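You operate a simulated robot arm through the tools that you are given. There is no shell and no other tool. Be economical: measure what you need, move in short steps, check, and stop when the job is done.

You are at the controls of a simulated robot arm. One attempt, no reset.

JOB
Draw the dusty ring off the post, blow it clean and fit the 50 G ring instead.
Fine: the dusty ring stays on the green pad.
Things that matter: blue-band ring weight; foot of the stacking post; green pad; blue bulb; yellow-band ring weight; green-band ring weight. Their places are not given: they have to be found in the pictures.

Only the result counts: the job must be done as asked and must still hold three seconds after the hand-in. Knocking over, shifting, dropping, spilling or breaking anything else fails it.

ROBOT AND FRAMES
A 6-joint arm with a two-finger parallel gripper, fixed in place. Base frame: the origin is at the foot of the arm, x ahead of it, y to its left, z up; the work surface is at about z = 0. Lengths are in m, angles in degrees, forces in N, time in s.
With the tool pointing down near the work surface it reaches from about 0.12 to 0.5 m from the base axis. Its first joint turns from -72.0 to 72.0 degrees. Payload 0.65 kg.
The TCP is the grasp point between the finger pads, 0.025 m short of the fingertips. In the tool frame z runs along the fingers and y along their closing line. Largest opening 0.076 m; finger width 0.018, thickness 0.01; the body of the gripper, 0.036 by 0.078 m, starts 0.045 m behind the TCP.
Orientation is that of the tool frame in the base frame, as a unit quaternion [x, y, z, w]. With the fingers straight down and closing along the base's y, the tool's x points along the base's -x, its y along +y and its z along -z.

CONTROLS
- The arm moves only by the tool arm_command. Its argument "increments" is a list of rows, each a list of 7 numbers: the closure in counts, from 0 (fully open) to 255 (shut), then the shift along the base's x, y, z in m, then the turn, a rotation vector about the base's x, y, z in degrees. In form: [[hand, tx, ty, tz, wx, wy, wz], ...]. A call has 1 to 8 rows; each row shifts and turns the commanded pose from where the row before left it. Each row takes 0.2 s and may step no farther than 0.05 m and 8.6 degrees from the row before; otherwise, or with a gripper value out of range, the whole call is refused. A pose out of reach is approached as far as the arm can. The call stops where the force on the tool passes 40 N (or 10 N more than at its start, if that is more) or the arm is blocked; 0.2 s more then pass. Each finger travels about 0.108 m/s and halts on what it meets, pressing with about 39 N; the grip force reading is that of the motor and also rises with nothing between the fingers. The clock runs only during rows and for 0.2 s after the last one: add rows that do not move to give the fingers time. It gives the time, the measured TCP pose, the force on the tool (base axes), the opening and the grip force at its end, in the units of the frame above (readings bear some noise), and new pictures: "views" is both (left out), scene, wrist or none.
- Cameras (640 x 400 px; columns grow to the right, rows downward): "scene" is fixed at [0.0608, 0.28, 0.399]; the picture's right is [-0.70, -0.71, 0.00], its down [-0.44, 0.43, -0.79] and it looks along [0.56, -0.55, -0.61] (base axes); focal length 214 px, centre (320, 200). "wrist" rides on the gripper at [-0.028, 0, -0.045] in the tool frame; the picture's right is [0.00, -1.00, 0.00], its down [0.97, 0.00, -0.24] and it looks along [0.24, 0.00, 0.97] (tool axes); focal length 218 px, centre (320, 200).
- measure_at(camera, pixels): for up to 12 pixels [column, row] of the newest picture of that camera ("zoom" is the newest enlarged one), the place [x, y, z] in the base frame of the surface seen there, good to about 0.003 m. No time passes.
- enlarge(camera, box): a new picture of the part [left, top, right, bottom] of that camera's present view, enlarged. No time passes.
- hand_in(): hands the job in; it is judged then, once.

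Work in short steps. Measure before you move; look again where a grasp or a placing could have gone wrong, and mend it. You have 80 turns and 150 pictures in all, those below and enlarged ones among them. Open the gripper and draw the arm clear of the work before you hand the job in, unless the task says otherwise; then end with one line.

The tools are called after "Emit:" as name(argument=value, ...) on one line, values as JSON. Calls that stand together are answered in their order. arm_command: Moves the arm, as the interface text tells. Its arguments: {"type":"object","properties":{"increments":{"type":"array"},"views":{"type":"string","enum":["both","scene","wrist","none"]}},"required":["increments"]} The other tools are called the same way: measure_at (camera, pixels) gives the place of the surface under pixels of a picture; enlarge (camera, box) takes an enlarged picture of a part of a camera's view; hand_in () hands the job in.

At the start:

```text
clock: 0.0
position: [0.211, 0.068, 0.2782]
orientation: [-0.001, 1.0, 0.002, 0.001]
force: [-1.0, 0.0, 0.2]
gripper_width: 0.0756
gripper_force: 0.0
```

scene: 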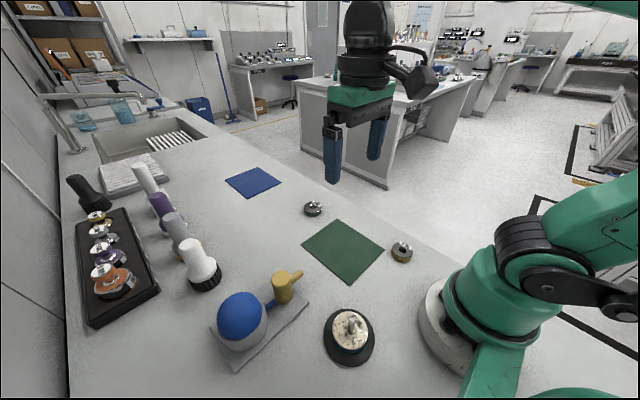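
wrist: 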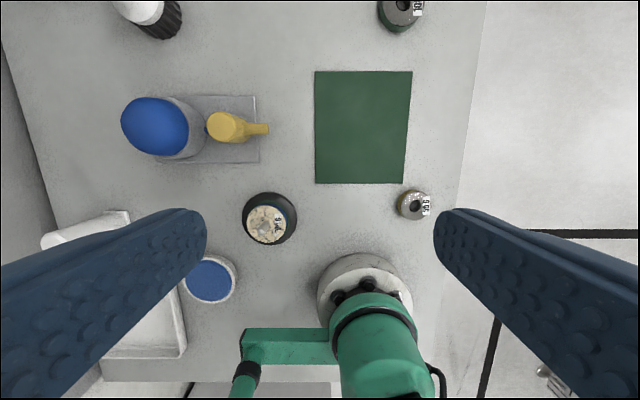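

The wrist picture shows the post with the dusty ring near (268,220), and rings near (412,205) and (400,12). I enlarge these to read the labels.

Emit:
enlarge(camera="wrist", box=[360, 0, 440, 50])

Emit:
enlarge(camera="wrist", box=[380, 180, 444, 220])

Emit:
enlarge(camera="wrist", box=[220, 180, 316, 240])

Emit:
enlarge(camera="scene", box=[200, 250, 392, 370])

Emit:
enlarge(camera="scene", box=[290, 190, 434, 280])

```text
8.00 times, centred on (400, 25) of wrist
```

zoom: 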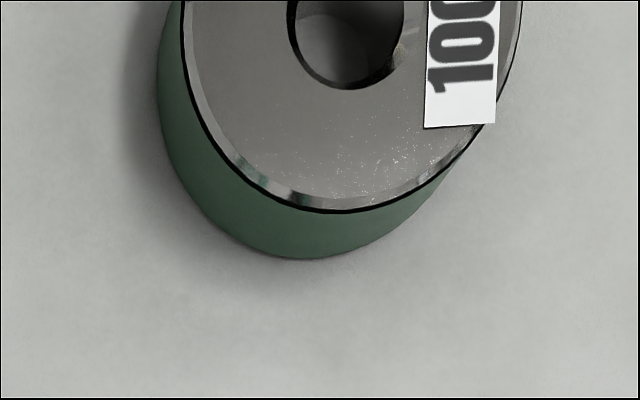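

```text
10.00 times, centred on (412, 200) of wrist
```

zoom: 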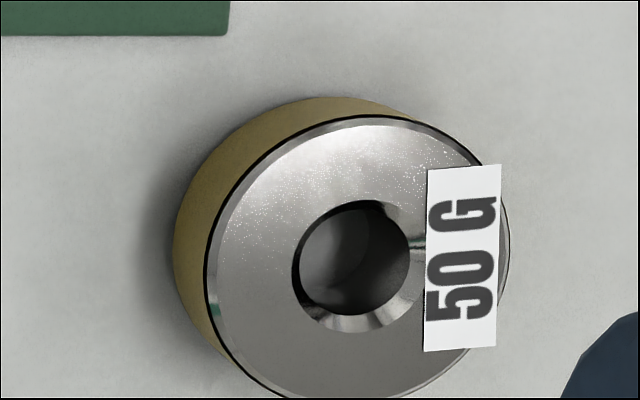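

```text
6.67 times, centred on (268, 210) of wrist
```

zoom: 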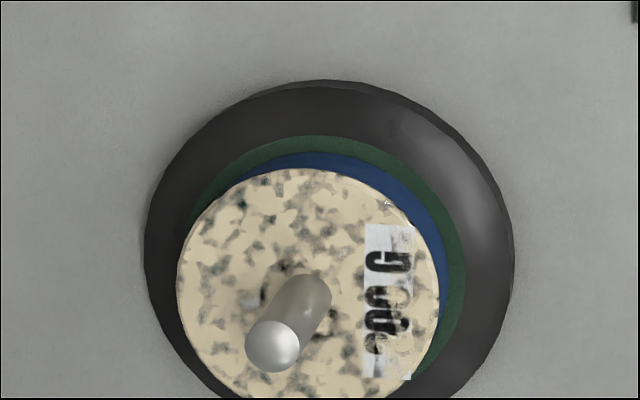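

```text
3.33 times, centred on (296, 310) of scene
```

zoom: 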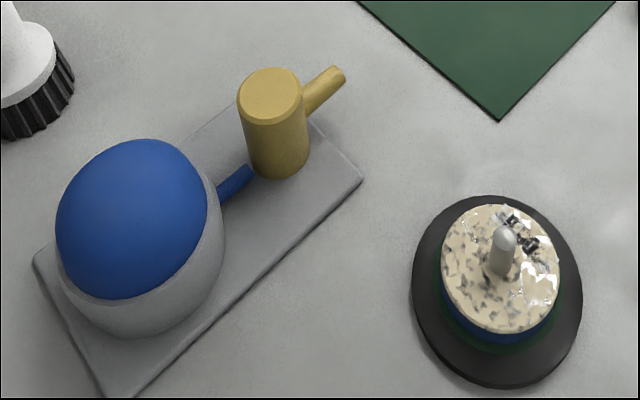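

```text
4.44 times, centred on (362, 235) of scene
```

zoom: 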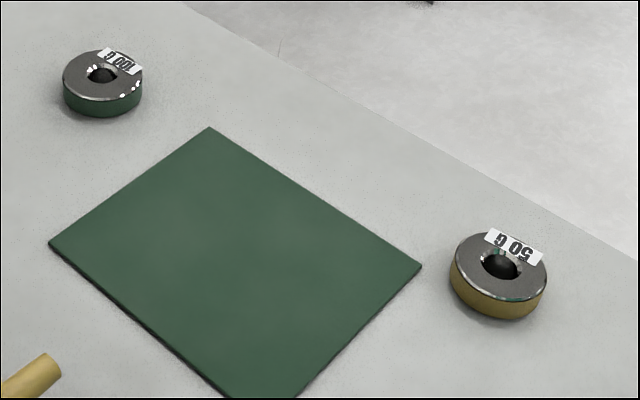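

The 50 G ring is the yellow-banded one. The blue-banded ring on the post is dusty, and the bulb's nozzle points toward the green pad. I measure these places in the wrist and scene pictures.

Emit:
measure_at(camera="wrist", pixels=[[315, 72], [411, 72], [316, 182], [404, 183], [267, 129], [230, 125], [150, 125], [260, 150], [260, 97], [413, 195], [412, 219], [261, 232]])

Emit:
measure_at(camera="scene", pixels=[[242, 308], [240, 300], [281, 278], [301, 272], [351, 320], [345, 335], [362, 335], [349, 360], [340, 322], [402, 243], [335, 340], [352, 347]])

Emit:
enlarge(camera="scene", box=[310, 300, 390, 350])

```text
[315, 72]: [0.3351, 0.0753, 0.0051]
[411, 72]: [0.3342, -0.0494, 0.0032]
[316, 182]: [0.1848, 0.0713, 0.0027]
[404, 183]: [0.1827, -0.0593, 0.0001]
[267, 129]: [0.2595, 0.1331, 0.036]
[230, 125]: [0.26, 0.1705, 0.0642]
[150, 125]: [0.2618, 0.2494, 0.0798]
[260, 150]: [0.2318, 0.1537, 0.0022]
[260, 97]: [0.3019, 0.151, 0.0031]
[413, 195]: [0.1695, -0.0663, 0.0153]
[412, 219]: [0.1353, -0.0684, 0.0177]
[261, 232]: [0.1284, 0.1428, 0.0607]
```

```text
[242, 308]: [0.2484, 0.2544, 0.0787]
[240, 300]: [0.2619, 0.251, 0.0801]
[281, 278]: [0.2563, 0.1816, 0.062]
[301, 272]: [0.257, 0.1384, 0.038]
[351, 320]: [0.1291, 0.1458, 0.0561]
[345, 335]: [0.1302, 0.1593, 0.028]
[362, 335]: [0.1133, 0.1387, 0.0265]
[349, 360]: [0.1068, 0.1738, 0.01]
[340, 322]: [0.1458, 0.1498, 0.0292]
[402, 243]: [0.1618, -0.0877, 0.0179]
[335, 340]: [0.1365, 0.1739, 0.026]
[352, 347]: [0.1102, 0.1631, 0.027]
```

```text
8.00 times, centred on (350, 325) of scene
```

zoom: 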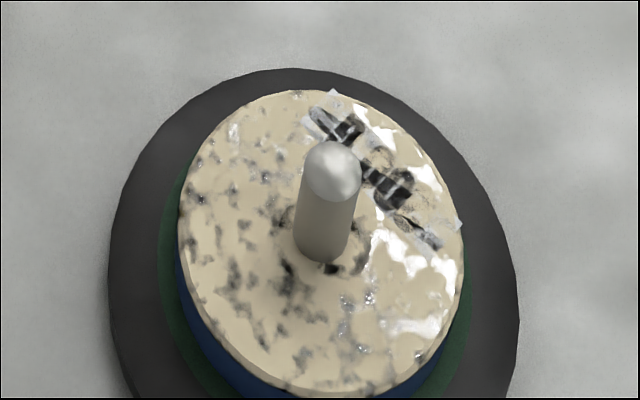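

Now I locate the rims of the dusty ring and its base more exactly in this zoom.

Emit:
measure_at(camera="zoom", pixels=[[188, 225], [455, 260], [290, 97], [330, 385], [225, 135], [420, 150], [220, 330], [430, 345], [330, 160], [320, 258], [205, 350], [172, 320]])

Emit:
enlarge(camera="scene", box=[378, 230, 426, 270])

```text
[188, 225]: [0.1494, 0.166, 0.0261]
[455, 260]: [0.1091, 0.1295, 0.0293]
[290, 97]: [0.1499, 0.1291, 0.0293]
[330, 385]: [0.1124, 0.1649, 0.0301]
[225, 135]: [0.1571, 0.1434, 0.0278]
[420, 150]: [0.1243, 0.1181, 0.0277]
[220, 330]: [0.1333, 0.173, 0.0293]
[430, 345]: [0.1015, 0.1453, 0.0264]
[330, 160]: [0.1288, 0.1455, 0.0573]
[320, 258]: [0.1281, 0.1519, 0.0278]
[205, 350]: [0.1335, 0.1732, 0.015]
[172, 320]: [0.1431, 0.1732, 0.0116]
```

```text
10.00 times, centred on (402, 250) of scene
```

zoom: 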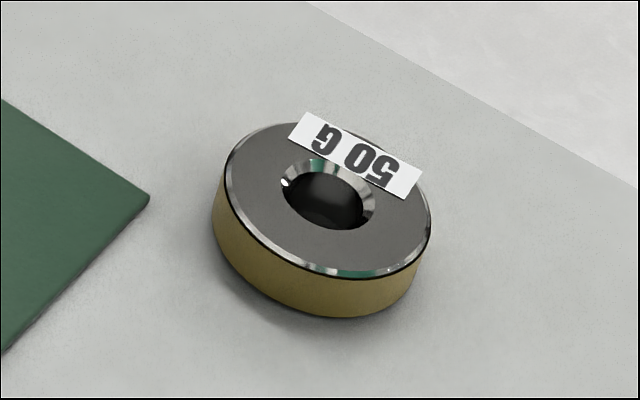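

Emit:
measure_at(camera="zoom", pixels=[[230, 170], [425, 235], [275, 128], [370, 272], [260, 240], [300, 265], [365, 145], [415, 265], [220, 220], [410, 290]])

Emit:
enlarge(camera="wrist", box=[100, 80, 340, 200])

```text
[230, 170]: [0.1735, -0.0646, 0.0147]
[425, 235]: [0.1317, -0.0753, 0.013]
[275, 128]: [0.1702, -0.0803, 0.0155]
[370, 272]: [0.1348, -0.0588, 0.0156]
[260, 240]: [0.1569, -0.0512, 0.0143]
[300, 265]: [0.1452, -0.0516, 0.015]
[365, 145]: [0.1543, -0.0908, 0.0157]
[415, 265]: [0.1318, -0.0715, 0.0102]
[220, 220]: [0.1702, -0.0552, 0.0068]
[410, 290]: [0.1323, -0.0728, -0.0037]
```

```text
2.67 times, centred on (220, 140) of wrist
```

zoom: 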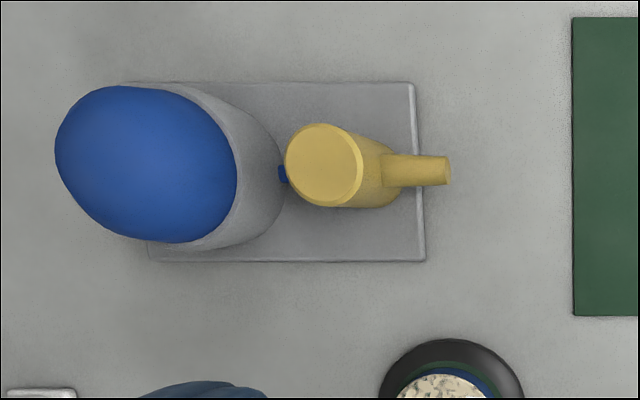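

I check the nozzle's axis and the bulb's position.

Emit:
measure_at(camera="zoom", pixels=[[390, 168], [410, 168], [425, 169], [440, 170], [447, 172], [325, 165], [415, 155], [415, 185], [150, 165], [200, 165], [100, 150], [150, 220]])

Emit:
enlarge(camera="scene", box=[256, 250, 320, 310])

```text
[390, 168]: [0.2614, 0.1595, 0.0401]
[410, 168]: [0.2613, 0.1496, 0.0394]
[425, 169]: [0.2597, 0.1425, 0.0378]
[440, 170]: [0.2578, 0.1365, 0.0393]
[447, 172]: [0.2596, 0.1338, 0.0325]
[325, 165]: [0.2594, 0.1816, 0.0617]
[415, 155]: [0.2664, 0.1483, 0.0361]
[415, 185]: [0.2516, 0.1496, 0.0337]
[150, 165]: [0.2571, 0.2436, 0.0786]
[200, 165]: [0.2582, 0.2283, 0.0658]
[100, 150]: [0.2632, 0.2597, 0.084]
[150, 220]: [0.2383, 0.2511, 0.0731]
```

```text
6.67 times, centred on (288, 280) of scene
```

zoom: 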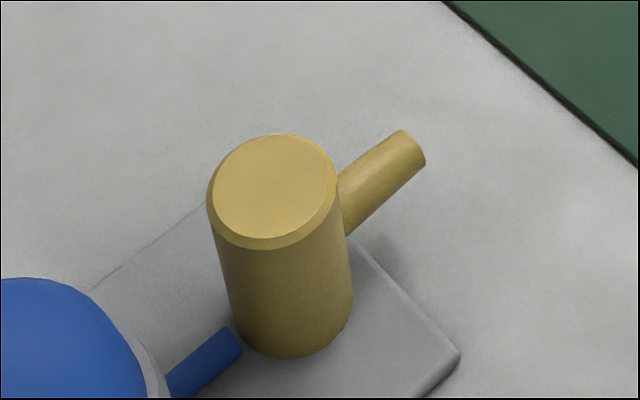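

The dusty ring's centre is about (0.129, 0.146), its top at z 0.028 and its diameter about 0.055. The nozzle is level along -y at x 0.259, z 0.034, tip y 0.132. I move above the post with the hand open.

Emit:
arm_command(increments=[[0, -0.0205, 0.0195, -0.03, 0, 0, 0], [0, -0.0205, 0.0195, -0.03, 0, 0, 0], [0, -0.0205, 0.0195, -0.03, 0, 0, 0], [0, -0.0205, 0.0195, -0.03, 0, 0, 0], [0, 0, 0, 0, 0, 0, 0]])

```text
clock: 1.2
position: [0.1288, 0.1455, 0.1583]
orientation: [-0.001, 1.0, 0.001, 0.001]
force: [0.1, -0.3, 0.3]
gripper_width: 0.0761
gripper_force: 0.0
```

scene: 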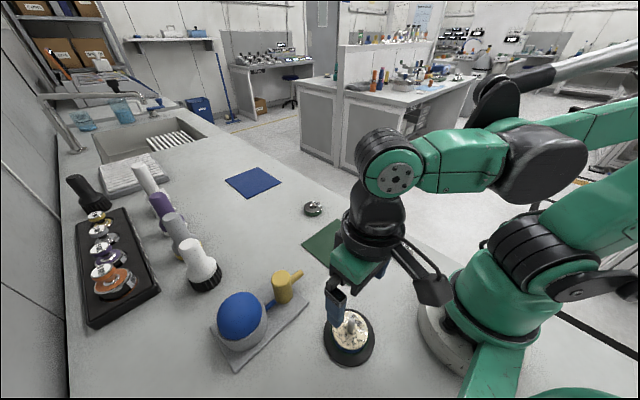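
wrist: 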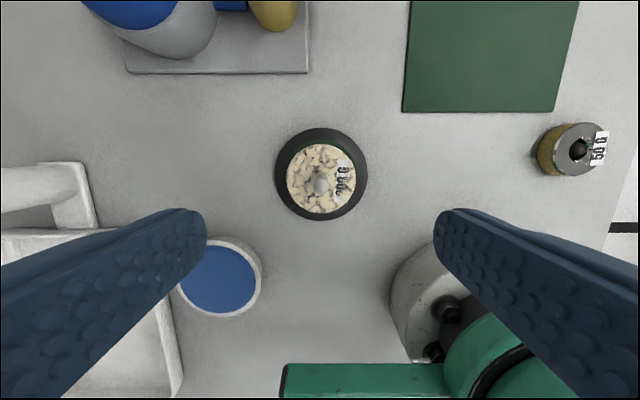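

The post sits on the column centre (320,183), so the hand is aligned. I descend to TCP z of about 0.041.

Emit:
arm_command(increments=[[0, 0, 0, -0.04, 0, 0, 0], [0, 0, 0, -0.04, 0, 0, 0], [0, 0, 0, -0.02, 0, 0, 0], [0, 0, 0, -0.017, 0, 0, 0], [0, 0, 0, 0, 0, 0, 0]])

```text
clock: 2.4
position: [0.1304, 0.1452, 0.0402]
orientation: [-0.002, 1.0, 0.001, 0.001]
force: [0.0, -1.1, 0.5]
gripper_width: 0.0759
gripper_force: 0.0
```

scene: 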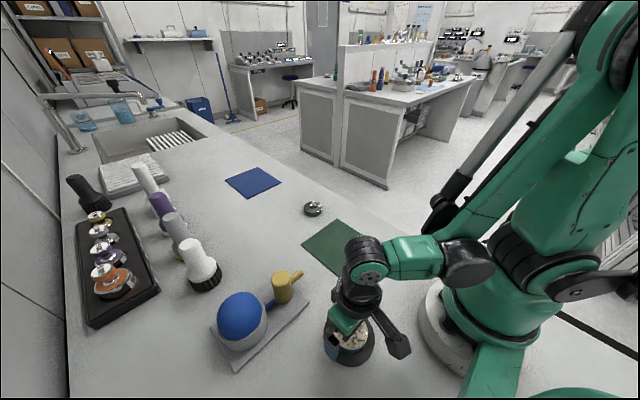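
wrist: 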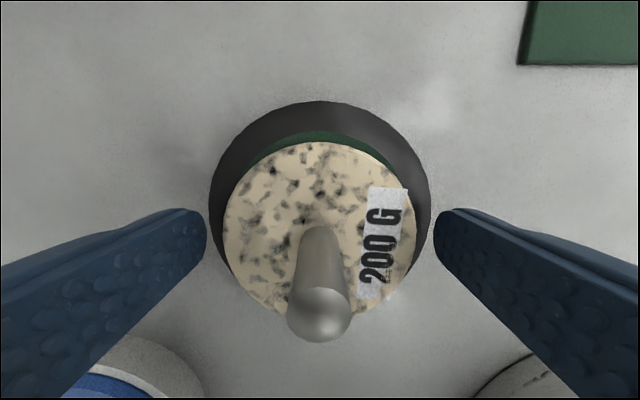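

The fingers straddle the ring cleanly. I check the fore-aft alignment of post and ring in the wrist picture.

Emit:
measure_at(camera="wrist", pixels=[[320, 146], [228, 225], [410, 225], [270, 312], [375, 305], [320, 320], [250, 165], [390, 165]])

```text
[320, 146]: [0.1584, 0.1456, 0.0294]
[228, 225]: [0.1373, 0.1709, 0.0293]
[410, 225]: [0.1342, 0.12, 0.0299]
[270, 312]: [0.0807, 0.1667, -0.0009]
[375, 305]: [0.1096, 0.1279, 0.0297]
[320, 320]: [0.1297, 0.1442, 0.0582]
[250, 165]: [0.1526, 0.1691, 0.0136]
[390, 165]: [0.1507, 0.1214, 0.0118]
```

The ring centre is about (0.131, 0.1455), which matches the TCP. I close the fingers.

Emit:
arm_command(increments=[[255, 0, 0, 0, 0, 0, 0], [255, 0, 0, 0, 0, 0, 0], [255, 0, 0, 0, 0, 0, 0]], views="wrist")

```text
clock: 3.2
position: [0.1291, 0.1448, 0.0416]
orientation: [-0.001, 1.0, 0.001, 0.001]
force: [0.3, 0.2, -0.4]
gripper_width: 0.0546
gripper_force: 38.8
```

wrist: 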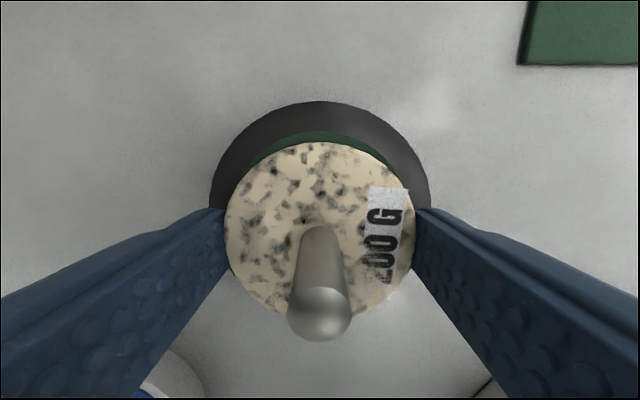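

The ring is held (width 0.0546). I lift it straight up, slowly at first.

Emit:
arm_command(increments=[[255, 0, 0, 0.01, 0, 0, 0], [255, 0, 0, 0.02, 0, 0, 0], [255, 0, 0, 0.03, 0, 0, 0], [255, 0, 0, 0.03, 0, 0, 0], [255, 0, 0, 0, 0, 0, 0]])

```text
clock: 4.4
position: [0.128, 0.1464, 0.1309]
orientation: [-0.001, 1.0, 0.001, 0.001]
force: [0.3, -0.1, -2.4]
gripper_width: 0.0549
gripper_force: 39.1
```

scene: 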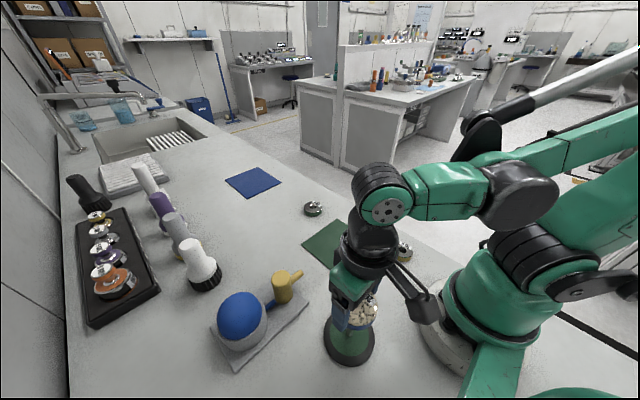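
wrist: 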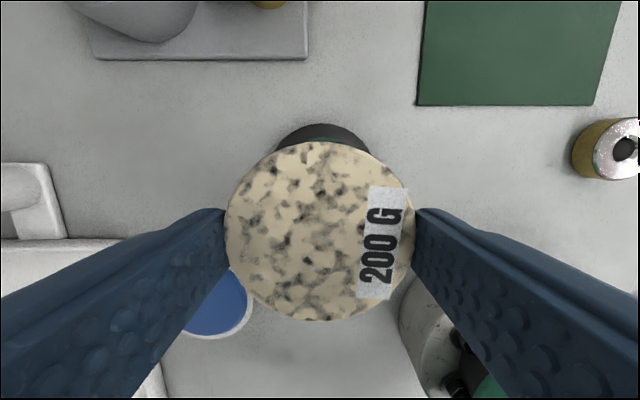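

The ring is free of the post. I carry it above the pad's near edge in front of the nozzle, at (0.259, 0.040).

Emit:
arm_command(increments=[[255, 0.0325, -0.0265, 0, 0, 0, 0], [255, 0.0325, -0.0265, 0, 0, 0, 0], [255, 0.0325, -0.0265, 0, 0, 0, 0], [255, 0.0325, -0.0265, 0, 0, 0, 0], [255, 0, 0, -0.04, 0, 0, 0], [255, 0, 0, -0.03, 0, 0, 0], [255, 0, 0, 0, 0, 0, 0]])

```text
clock: 6.0
position: [0.2586, 0.0404, 0.0585]
orientation: [-0.001, 1.0, 0.002, 0.001]
force: [0.0, 0.9, -1.6]
gripper_width: 0.0548
gripper_force: 38.9
```

scene: 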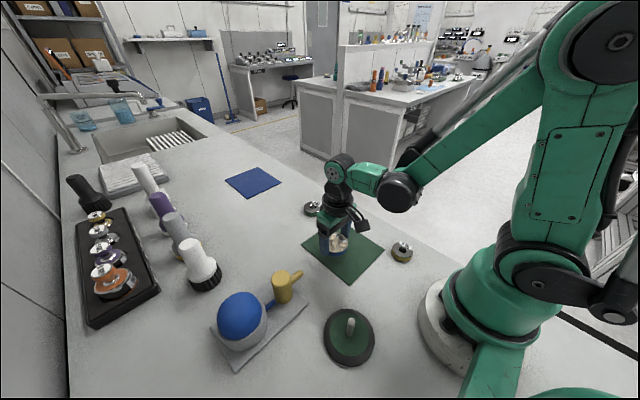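
wrist: 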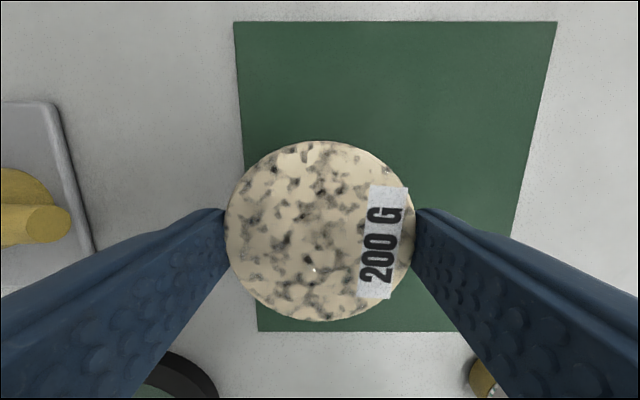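

The ring is over the pad at (0.259, 0.040). I lower it gently to about the contact height.

Emit:
arm_command(increments=[[255, 0, 0, -0.015, 0, 0, 0], [255, 0, 0, -0.008, 0, 0, 0], [255, 0, 0, -0.002, 0, 0, 0], [255, 0, 0, 0, 0, 0, 0]], views="none")

Emit:
arm_command(increments=[[255, 0, 0, -0.001, 0, 0, 0], [255, 0, 0, -0.001, 0, 0, 0], [255, 0, 0, 0, 0, 0, 0]], views="scene")

```text
clock: 7.0
position: [0.2589, 0.0408, 0.034]
orientation: [-0.001, 1.0, 0.0, 0.001]
force: [-0.7, -0.2, -3.0]
gripper_width: 0.0546
gripper_force: 39.2
```

```text
clock: 7.8
position: [0.2597, 0.0404, 0.0343]
orientation: [-0.001, 1.0, 0.001, 0.001]
force: [-0.1, -0.7, -1.9]
gripper_width: 0.055
gripper_force: 39.2
```

scene: 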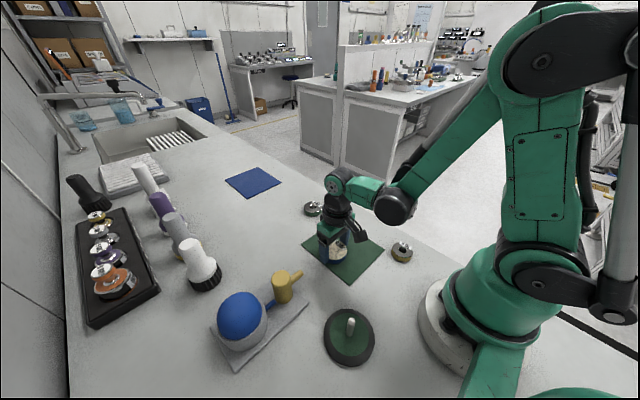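

No contact yet (z 0.034). I keep lowering in 1 mm steps.

Emit:
arm_command(increments=[[255, 0, 0, -0.001, 0, 0, 0], [255, 0, 0, -0.001, 0, 0, 0], [255, 0, 0, 0, 0, 0, 0]], views="none")

Emit:
arm_command(increments=[[255, 0, 0, -0.001, 0, 0, 0], [255, 0, 0, 0, 0, 0, 0]], views="none")

Emit:
arm_command(increments=[[255, 0, 0, -0.001, 0, 0, 0], [255, 0, 0, 0, 0, 0, 0]], views="scene")

```text
clock: 8.6
position: [0.2602, 0.0401, 0.0306]
orientation: [-0.001, 1.0, 0.001, 0.001]
force: [-1.1, 7.0, 29.6]
gripper_width: 0.0549
gripper_force: 39.0
```

```text
clock: 9.2
position: [0.2589, 0.0381, 0.0312]
orientation: [0.0, 1.0, 0.0, 0.002]
force: [2.3, 4.5, 26.1]
gripper_width: 0.0546
gripper_force: 38.7
```

```text
clock: 9.8
position: [0.2589, 0.0395, 0.0291]
orientation: [0.0, 1.0, 0.0, 0.001]
force: [3.5, -1.0, 19.4]
gripper_width: 0.0546
gripper_force: 39.5
```

scene: 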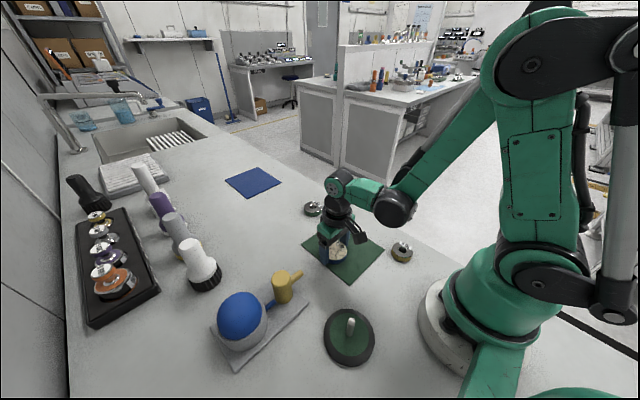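

The ring rests on the pad (contact force about 20–30 N). I ease off 1 mm, open the hand and rise.

Emit:
arm_command(increments=[[255, 0, 0, 0.001, 0, 0, 0], [0, 0, 0, 0, 0, 0, 0], [0, 0, 0, 0, 0, 0, 0], [0, 0, 0, 0, 0, 0, 0], [0, 0, 0, 0.02, 0, 0, 0], [0, 0, 0, 0.05, 0, 0, 0], [0, 0, 0, 0.05, 0, 0, 0], [0, 0, 0, 0.03, 0, 0, 0]])

```text
clock: 11.6
position: [0.2576, 0.0401, 0.1822]
orientation: [-0.001, 1.0, 0.001, 0.001]
force: [0.1, -0.4, 0.0]
gripper_width: 0.0758
gripper_force: 0.1
```

scene: 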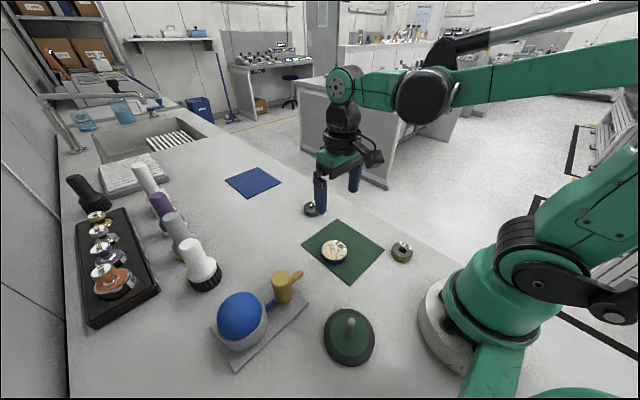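
wrist: 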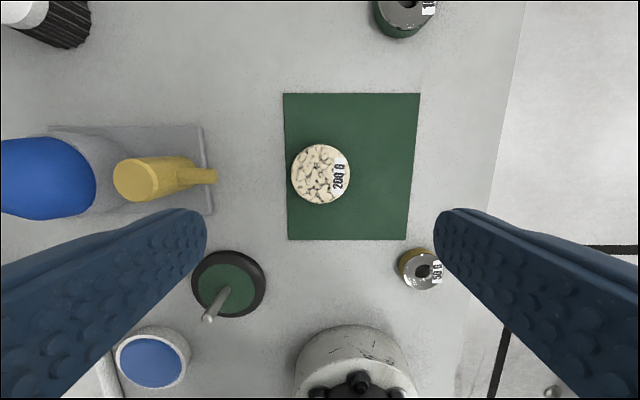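

The dusty ring stands on the pad in front of the nozzle. I move above the bulb with the fingers closing.

Emit:
arm_command(increments=[[255, 0, 0.045, 0, 0, 0, 0], [255, 0, 0.045, 0, 0, 0, 0], [255, 0, 0.045, 0, 0, 0, 0], [255, 0, 0.045, 0, 0, 0, 0], [255, 0, 0.03, 0, 0, 0, 0], [255, 0, 0, 0, 0, 0, 0]])

```text
clock: 13.0
position: [0.2596, 0.2506, 0.181]
orientation: [-0.001, 1.0, 0.001, 0.001]
force: [0.1, 0.8, 0.6]
gripper_width: 0.0
gripper_force: 23.9
```

scene: 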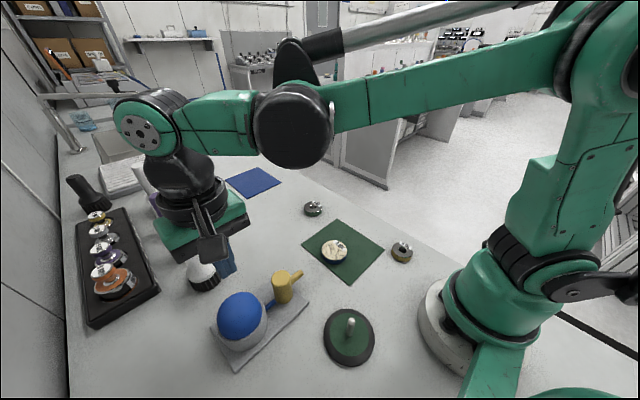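
wrist: 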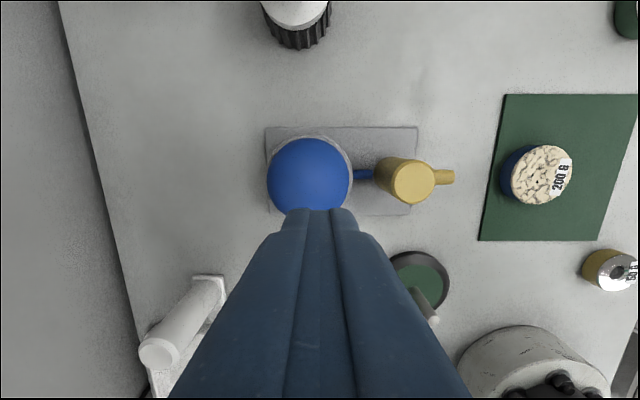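

I measure the bulb's outline to find its top.

Emit:
measure_at(camera="wrist", pixels=[[309, 145], [272, 178], [346, 178], [309, 205], [309, 175], [295, 165], [320, 165], [268, 128], [417, 128]])

```text
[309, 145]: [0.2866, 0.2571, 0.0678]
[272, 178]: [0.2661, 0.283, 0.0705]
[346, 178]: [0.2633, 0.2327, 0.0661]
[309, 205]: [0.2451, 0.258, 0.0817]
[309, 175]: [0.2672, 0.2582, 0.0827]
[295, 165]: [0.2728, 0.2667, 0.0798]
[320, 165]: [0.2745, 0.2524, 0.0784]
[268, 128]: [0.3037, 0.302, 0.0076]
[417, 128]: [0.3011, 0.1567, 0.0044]
```

The bulb's top is about (0.258, 0.258, 0.084), so contact should come at TCP z of about 0.109. I shift +7 mm in y and come down to just above it.

Emit:
arm_command(increments=[[255, -0.001, 0.007, -0.02, 0, 0, 0], [255, 0, 0, -0.03, 0, 0, 0], [255, 0, 0, -0.016, 0, 0, 0], [255, 0, 0, 0, 0, 0, 0]], views="none")

Emit:
arm_command(increments=[[255, 0, 0, -0.006, 0, 0, 0], [255, 0, 0, -0.004, 0, 0, 0], [255, 0, 0, -0.004, 0, 0, 0], [255, 0, 0, -0.003, 0, 0, 0]])

```text
clock: 14.0
position: [0.2586, 0.2592, 0.1146]
orientation: [-0.001, 1.0, 0.001, 0.001]
force: [0.4, -0.5, -0.6]
gripper_width: 0.0
gripper_force: 23.0
```

```text
clock: 15.0
position: [0.2582, 0.2563, 0.0987]
orientation: [-0.002, 1.0, 0.001, 0.001]
force: [-0.8, -0.4, 1.7]
gripper_width: 0.0003
gripper_force: 23.3
```

scene: 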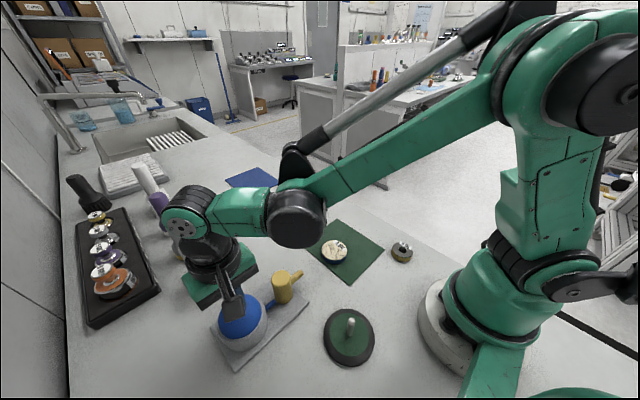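
wrist: 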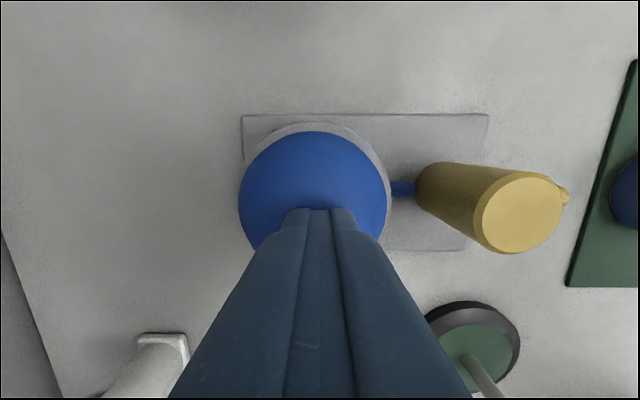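

There is only light contact (1.7 N), so I press further in small steps.

Emit:
arm_command(increments=[[255, 0, 0, -0.003, 0, 0, 0], [255, 0, 0, -0.003, 0, 0, 0], [255, 0, 0, -0.003, 0, 0, 0], [255, 0, 0, 0, 0, 0, 0]], views="scene")

Emit:
enlarge(camera="scene", box=[200, 220, 360, 370])

```text
clock: 16.0
position: [0.2578, 0.2565, 0.0894]
orientation: [0.0, 1.0, 0.0, 0.001]
force: [2.0, -2.0, 3.3]
gripper_width: 0.0
gripper_force: 24.1
```

scene: 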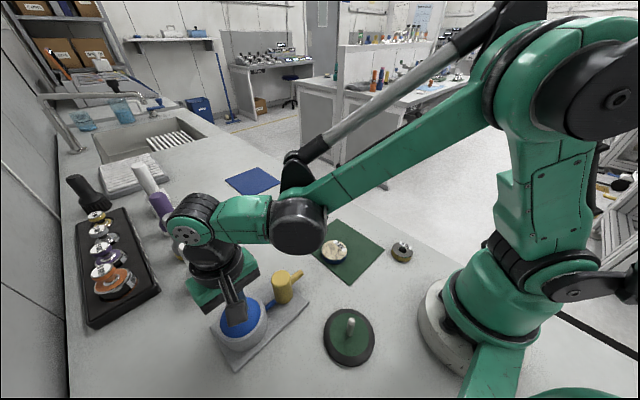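

```text
2.67 times, centred on (280, 295) of scene
```

zoom: 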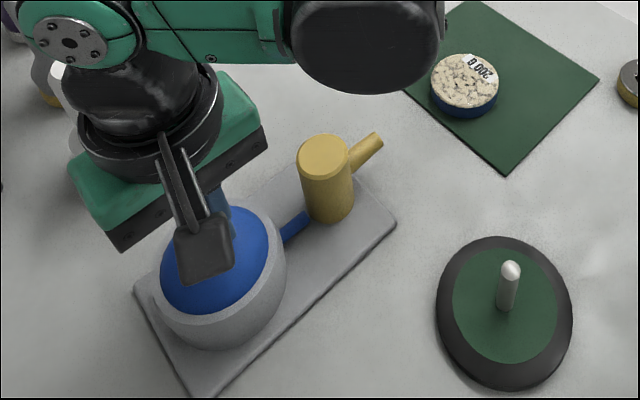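

The bulb gives (z 0.089, 3.3 N) but the ring is still dusty. I press deeper.

Emit:
arm_command(increments=[[255, 0, 0, -0.004, 0, 0, 0], [255, 0, 0, -0.004, 0, 0, 0], [255, 0, 0, -0.003, 0, 0, 0], [255, 0, 0, 0, 0, 0, 0]], views="scene")

Emit:
enlarge(camera="scene", box=[200, 220, 360, 370])

```text
clock: 16.7
position: [0.2582, 0.2565, 0.0823]
orientation: [-0.001, 1.0, 0.0, 0.001]
force: [-2.8, -1.1, 35.6]
gripper_width: 0.0
gripper_force: 23.6
stopped in row 3: the force on the tool passed its limit (the readings are from after the stop); the commanded pose is now the measured one
```

scene: 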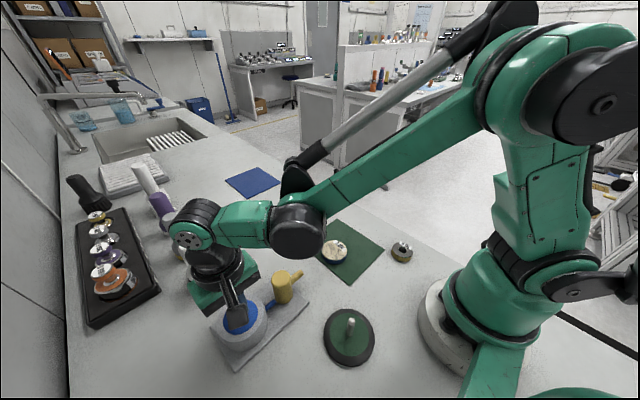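

```text
2.67 times, centred on (280, 295) of scene
```

zoom: 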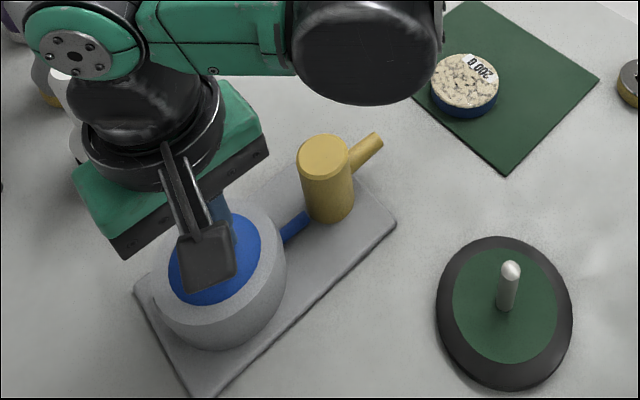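

The bulb bottomed at z 0.082 and the ring still looks dusty. I release it and give one brisk full stroke.

Emit:
arm_command(increments=[[255, 0, 0, 0.03, 0, 0, 0], [255, 0, 0, 0, 0, 0, 0], [255, 0, 0, 0, 0, 0, 0], [255, 0, 0, -0.027, 0, 0, 0], [255, 0, 0, 0, 0, 0, 0], [255, 0, 0, 0.027, 0, 0, 0]], views="scene")

Emit:
enlarge(camera="scene", box=[200, 220, 360, 370])

```text
clock: 18.1
position: [0.2577, 0.2564, 0.111]
orientation: [-0.001, 1.0, 0.0, 0.0]
force: [0.4, 0.7, 0.3]
gripper_width: 0.0001
gripper_force: 23.7
```

scene: 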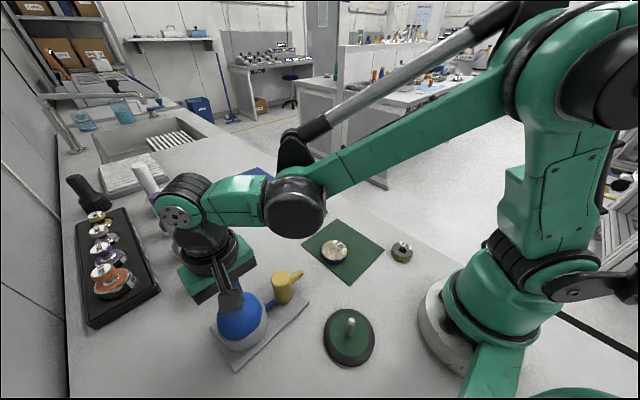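

```text
2.67 times, centred on (280, 295) of scene
```

zoom: 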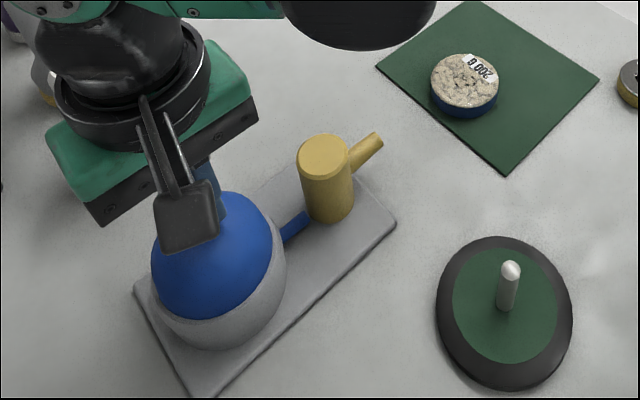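

The ring's face may be darker than before. I look closer.

Emit:
enlarge(camera="scene", box=[310, 230, 358, 270])

```text
10.00 times, centred on (334, 250) of scene
```

zoom: 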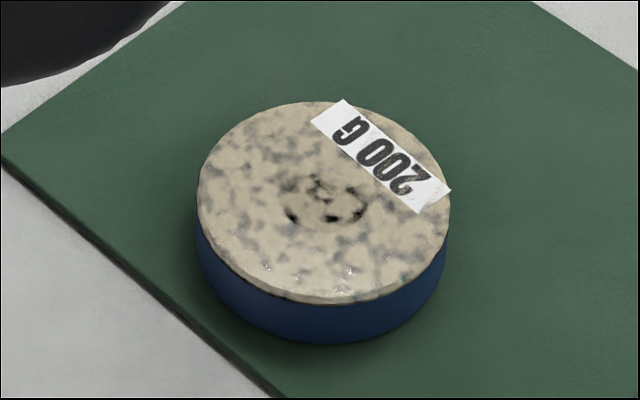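

The dust looks thinner and more translucent, so brisk strokes seem to work. I give two more.

Emit:
arm_command(increments=[[255, 0, 0, 0, 0, 0, 0], [255, 0, 0, -0.027, 0, 0, 0], [255, 0, 0, 0, 0, 0, 0], [255, 0, 0, 0.027, 0, 0, 0], [255, 0, 0, 0, 0, 0, 0], [255, 0, 0, -0.027, 0, 0, 0], [255, 0, 0, 0, 0, 0, 0], [255, 0, 0, 0.027, 0, 0, 0]], views="scene")

Emit:
enlarge(camera="scene", box=[310, 230, 358, 270])

```text
clock: 19.9
position: [0.2586, 0.2567, 0.1112]
orientation: [-0.001, 1.0, 0.0, -0.001]
force: [0.0, -0.1, 0.0]
gripper_width: 0.0
gripper_force: 23.6
```

scene: 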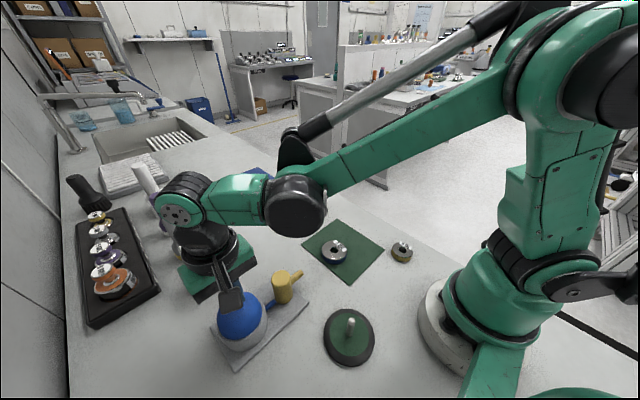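

```text
10.00 times, centred on (334, 250) of scene
```

zoom: 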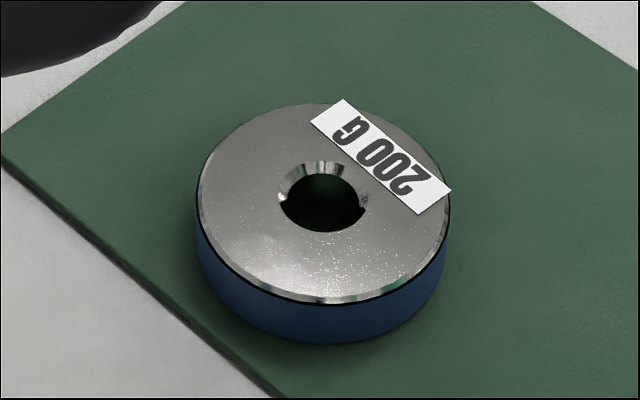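

The ring is clean. I rise and travel to the 50 G ring at about (0.153, -0.071), opening the hand on the way.

Emit:
arm_command(increments=[[255, 0, 0, 0.05, 0, 0, 0], [255, 0, -0.01, 0.04, 0, 0, 0], [255, -0.015, -0.045, 0, 0, 0, 0], [255, -0.015, -0.045, 0, 0, 0, 0], [0, -0.015, -0.045, 0, 0, 0, 0], [0, -0.015, -0.045, 0, 0, 0, 0], [0, -0.015, -0.045, 0, 0, 0, 0], [0, -0.015, -0.045, 0, 0, 0, 0]], views="none")

Emit:
arm_command(increments=[[0, -0.015, -0.048, 0, 0, 0, 0], [0, 0, 0, -0.045, 0, 0, 0], [0, 0, 0, -0.035, 0, 0, 0], [0, 0, 0, 0, 0, 0, 0]])

```text
clock: 21.7
position: [0.1672, -0.0238, 0.2011]
orientation: [-0.001, 1.0, 0.0, 0.0]
force: [-0.6, 0.2, 0.7]
gripper_width: 0.076
gripper_force: 0.0
```

```text
refused: row 1 steps farther than a row can; nothing moved
```

The first row was too long, so I split it.

Emit:
arm_command(increments=[[0, -0.0075, -0.024, 0, 0, 0, 0], [0, -0.0075, -0.024, 0, 0, 0, 0], [0, 0, 0, -0.045, 0, 0, 0], [0, 0, 0, -0.035, 0, 0, 0], [0, 0, 0, 0, 0, 0, 0]])

```text
clock: 22.9
position: [0.1525, -0.0717, 0.1206]
orientation: [-0.001, 1.0, 0.0, 0.0]
force: [0.3, 0.3, -0.6]
gripper_width: 0.0761
gripper_force: 0.1
```

scene: 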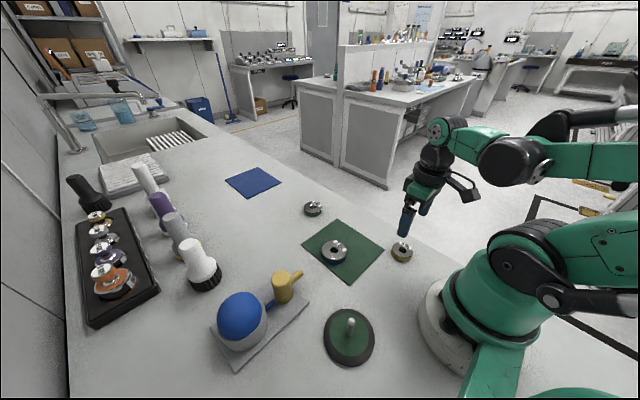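
wrist: 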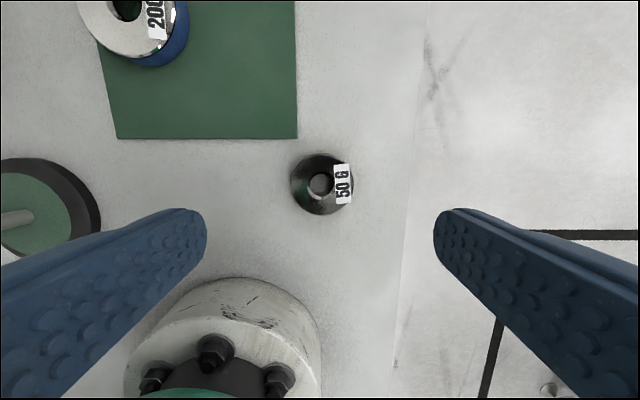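

The ring is centred at (321,184). I measure its rim and the nearby edge of the arm's foot.

Emit:
measure_at(camera="wrist", pixels=[[320, 157], [320, 210], [294, 184], [349, 184], [320, 185], [240, 282], [300, 295], [115, 125], [295, 137]])

```text
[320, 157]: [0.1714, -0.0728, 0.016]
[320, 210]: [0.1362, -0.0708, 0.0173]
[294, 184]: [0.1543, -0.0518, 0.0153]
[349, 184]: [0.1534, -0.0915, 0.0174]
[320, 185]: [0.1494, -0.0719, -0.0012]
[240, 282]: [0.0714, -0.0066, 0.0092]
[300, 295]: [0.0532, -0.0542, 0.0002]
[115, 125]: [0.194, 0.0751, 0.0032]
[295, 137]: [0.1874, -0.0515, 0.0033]
```

Ring centre (0.1535, -0.0715) confirmed. I descend to z 0.030 and grip.

Emit:
arm_command(increments=[[0, 0.001, 0, -0.04, 0, 0, 0], [0, 0, 0, -0.03, 0, 0, 0], [0, 0, 0, -0.0205, 0, 0, 0], [0, 0, 0, 0, 0, 0, 0], [255, 0, 0, 0, 0, 0, 0], [255, 0, 0, 0, 0, 0, 0], [255, 0, 0, 0, 0, 0, 0]], views="wrist")

```text
clock: 24.5
position: [0.1537, -0.0703, 0.0412]
orientation: [-0.001, 1.0, 0.0, 0.0]
force: [-0.1, 0.5, -0.7]
gripper_width: 0.0
gripper_force: 23.7
out of reach, approached as far as the arm can: row 3
```

wrist: 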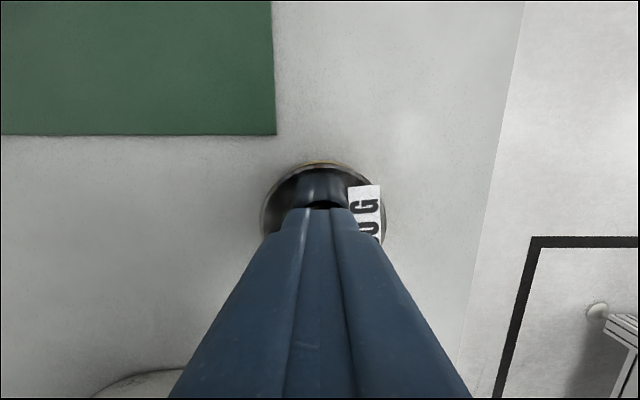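

The arm could only reach z 0.041 here with the tool vertical, so the closed fingers stopped just above the ring top. I rise, open, and tilt the tool 16° about +y so the wrist sits farther out.

Emit:
arm_command(increments=[[255, 0, 0, 0.04, 0, 0, 0], [0, 0, 0, 0.01, 0, 0, 0], [0, 0.003, 0, 0, 0, 8, 0], [0, 0.0025, 0, 0, 0, 8, 0], [0, 0, 0, 0, 0, 0, 0], [0, 0, 0, 0, 0, 0, 0]])

```text
clock: 25.9
position: [0.1599, -0.0708, 0.0919]
orientation: [-0.001, 0.99, 0.0, -0.14]
force: [-0.3, -0.2, -0.3]
gripper_width: 0.076
gripper_force: 0.0
```

scene: 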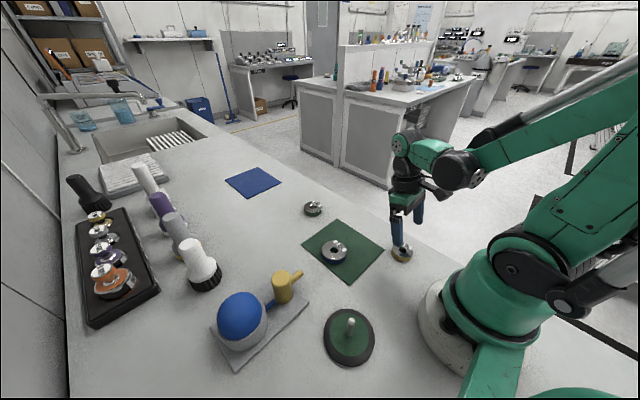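
wrist: 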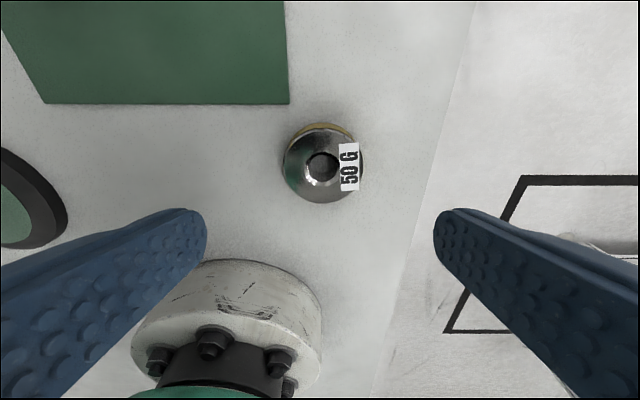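

The ring looks undisturbed. I recheck its position and then descend to z of about 0.030 in steps.

Emit:
measure_at(camera="wrist", pixels=[[322, 132], [322, 200], [287, 165], [360, 165]])

Emit:
arm_command(increments=[[0, 0, 0, -0.03, 0, 0, 0], [0, 0, 0, -0.02, 0, 0, 0], [0, 0, 0, -0.012, 0, 0, 0], [0, 0, 0, 0, 0, 0, 0]])

```text
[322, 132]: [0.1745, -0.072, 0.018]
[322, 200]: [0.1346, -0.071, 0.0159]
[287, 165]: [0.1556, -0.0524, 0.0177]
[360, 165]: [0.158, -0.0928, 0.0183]
```

```text
clock: 26.9
position: [0.1616, -0.0717, 0.0352]
orientation: [0.0, 0.99, -0.001, -0.139]
force: [0.6, 0.4, 1.4]
gripper_width: 0.0762
gripper_force: 0.1
out of reach, approached as far as the arm can: row 3
```

scene: 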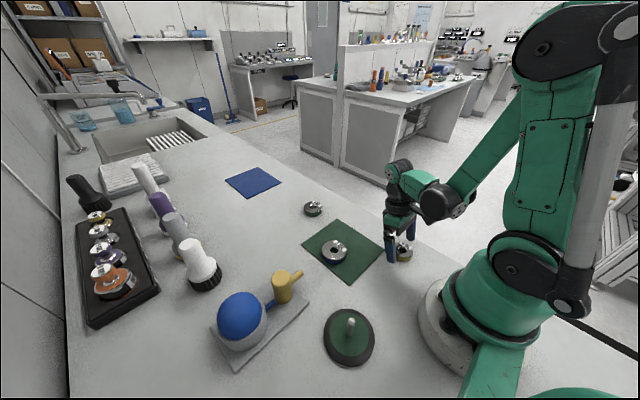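
wrist: 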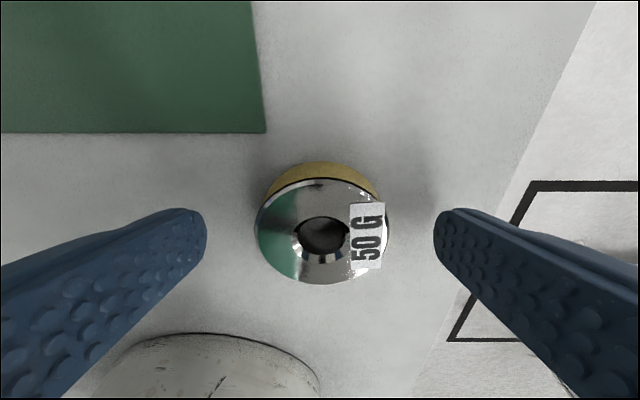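

At 16° the arm stops at z 0.035. The fingers straddle the ring but sit high, so I tilt 8° more and try to come slightly lower.

Emit:
arm_command(increments=[[0, 0.002, 0, 0.002, 0, 8, 0], [0, 0, 0, -0.003, 0, 0, 0], [0, 0, 0, -0.002, 0, 0, 0], [0, 0, 0, 0, 0, 0, 0]], views="wrist")

```text
clock: 27.9
position: [0.1643, -0.0712, 0.033]
orientation: [-0.001, 0.978, 0.0, -0.208]
force: [-0.3, 0.0, 0.0]
gripper_width: 0.0759
gripper_force: 0.1
```

wrist: 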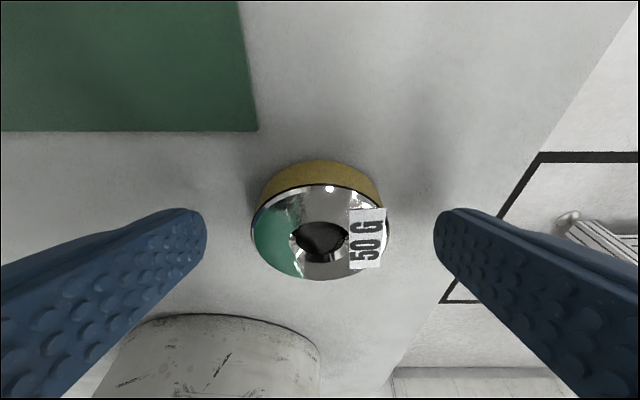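

No limit was hit this time (z 0.033). I go 3 mm lower.

Emit:
arm_command(increments=[[0, 0, 0, -0.0015, 0, 0, 0], [0, 0, 0, -0.0015, 0, 0, 0], [0, 0, 0, 0, 0, 0, 0]], views="wrist")

Emit:
measure_at(camera="wrist", pixels=[[320, 190], [320, 272], [255, 235], [385, 240]])

```text
clock: 28.7
position: [0.1647, -0.0732, 0.0319]
orientation: [0.0, 0.978, 0.001, -0.208]
force: [-1.2, 0.1, 0.8]
gripper_width: 0.0761
gripper_force: 0.0
out of reach, approached as far as the arm can: row 2
```

wrist: 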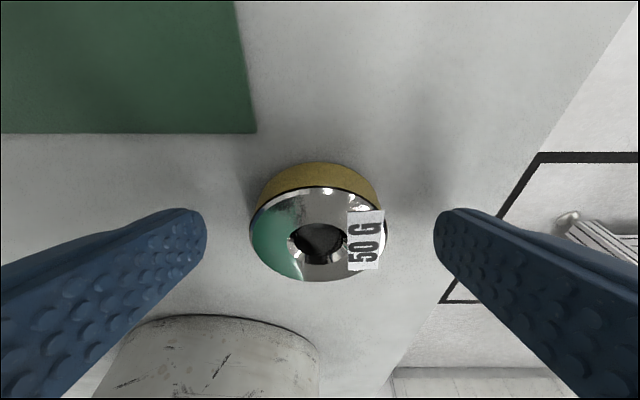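

```text
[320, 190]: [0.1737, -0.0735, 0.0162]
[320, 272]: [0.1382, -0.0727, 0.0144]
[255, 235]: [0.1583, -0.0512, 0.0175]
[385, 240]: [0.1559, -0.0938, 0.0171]
```

The finger axis meets the ring's centre (x about 0.155) with about 7 mm of overlap on its flank. I close.

Emit:
arm_command(increments=[[255, 0, 0, 0, 0, 0, 0], [255, 0, 0, 0, 0, 0, 0], [255, 0, 0, 0, 0, 0, 0]], views="wrist")

```text
clock: 29.5
position: [0.1636, -0.0714, 0.0332]
orientation: [-0.001, 0.978, 0.001, -0.208]
force: [0.6, 0.5, 0.2]
gripper_width: 0.0421
gripper_force: 38.9
```

wrist: 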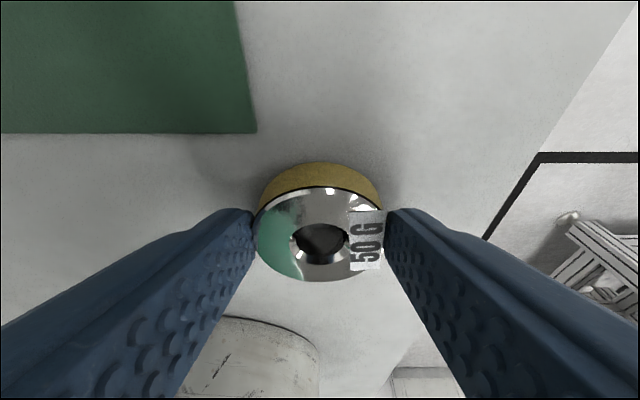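

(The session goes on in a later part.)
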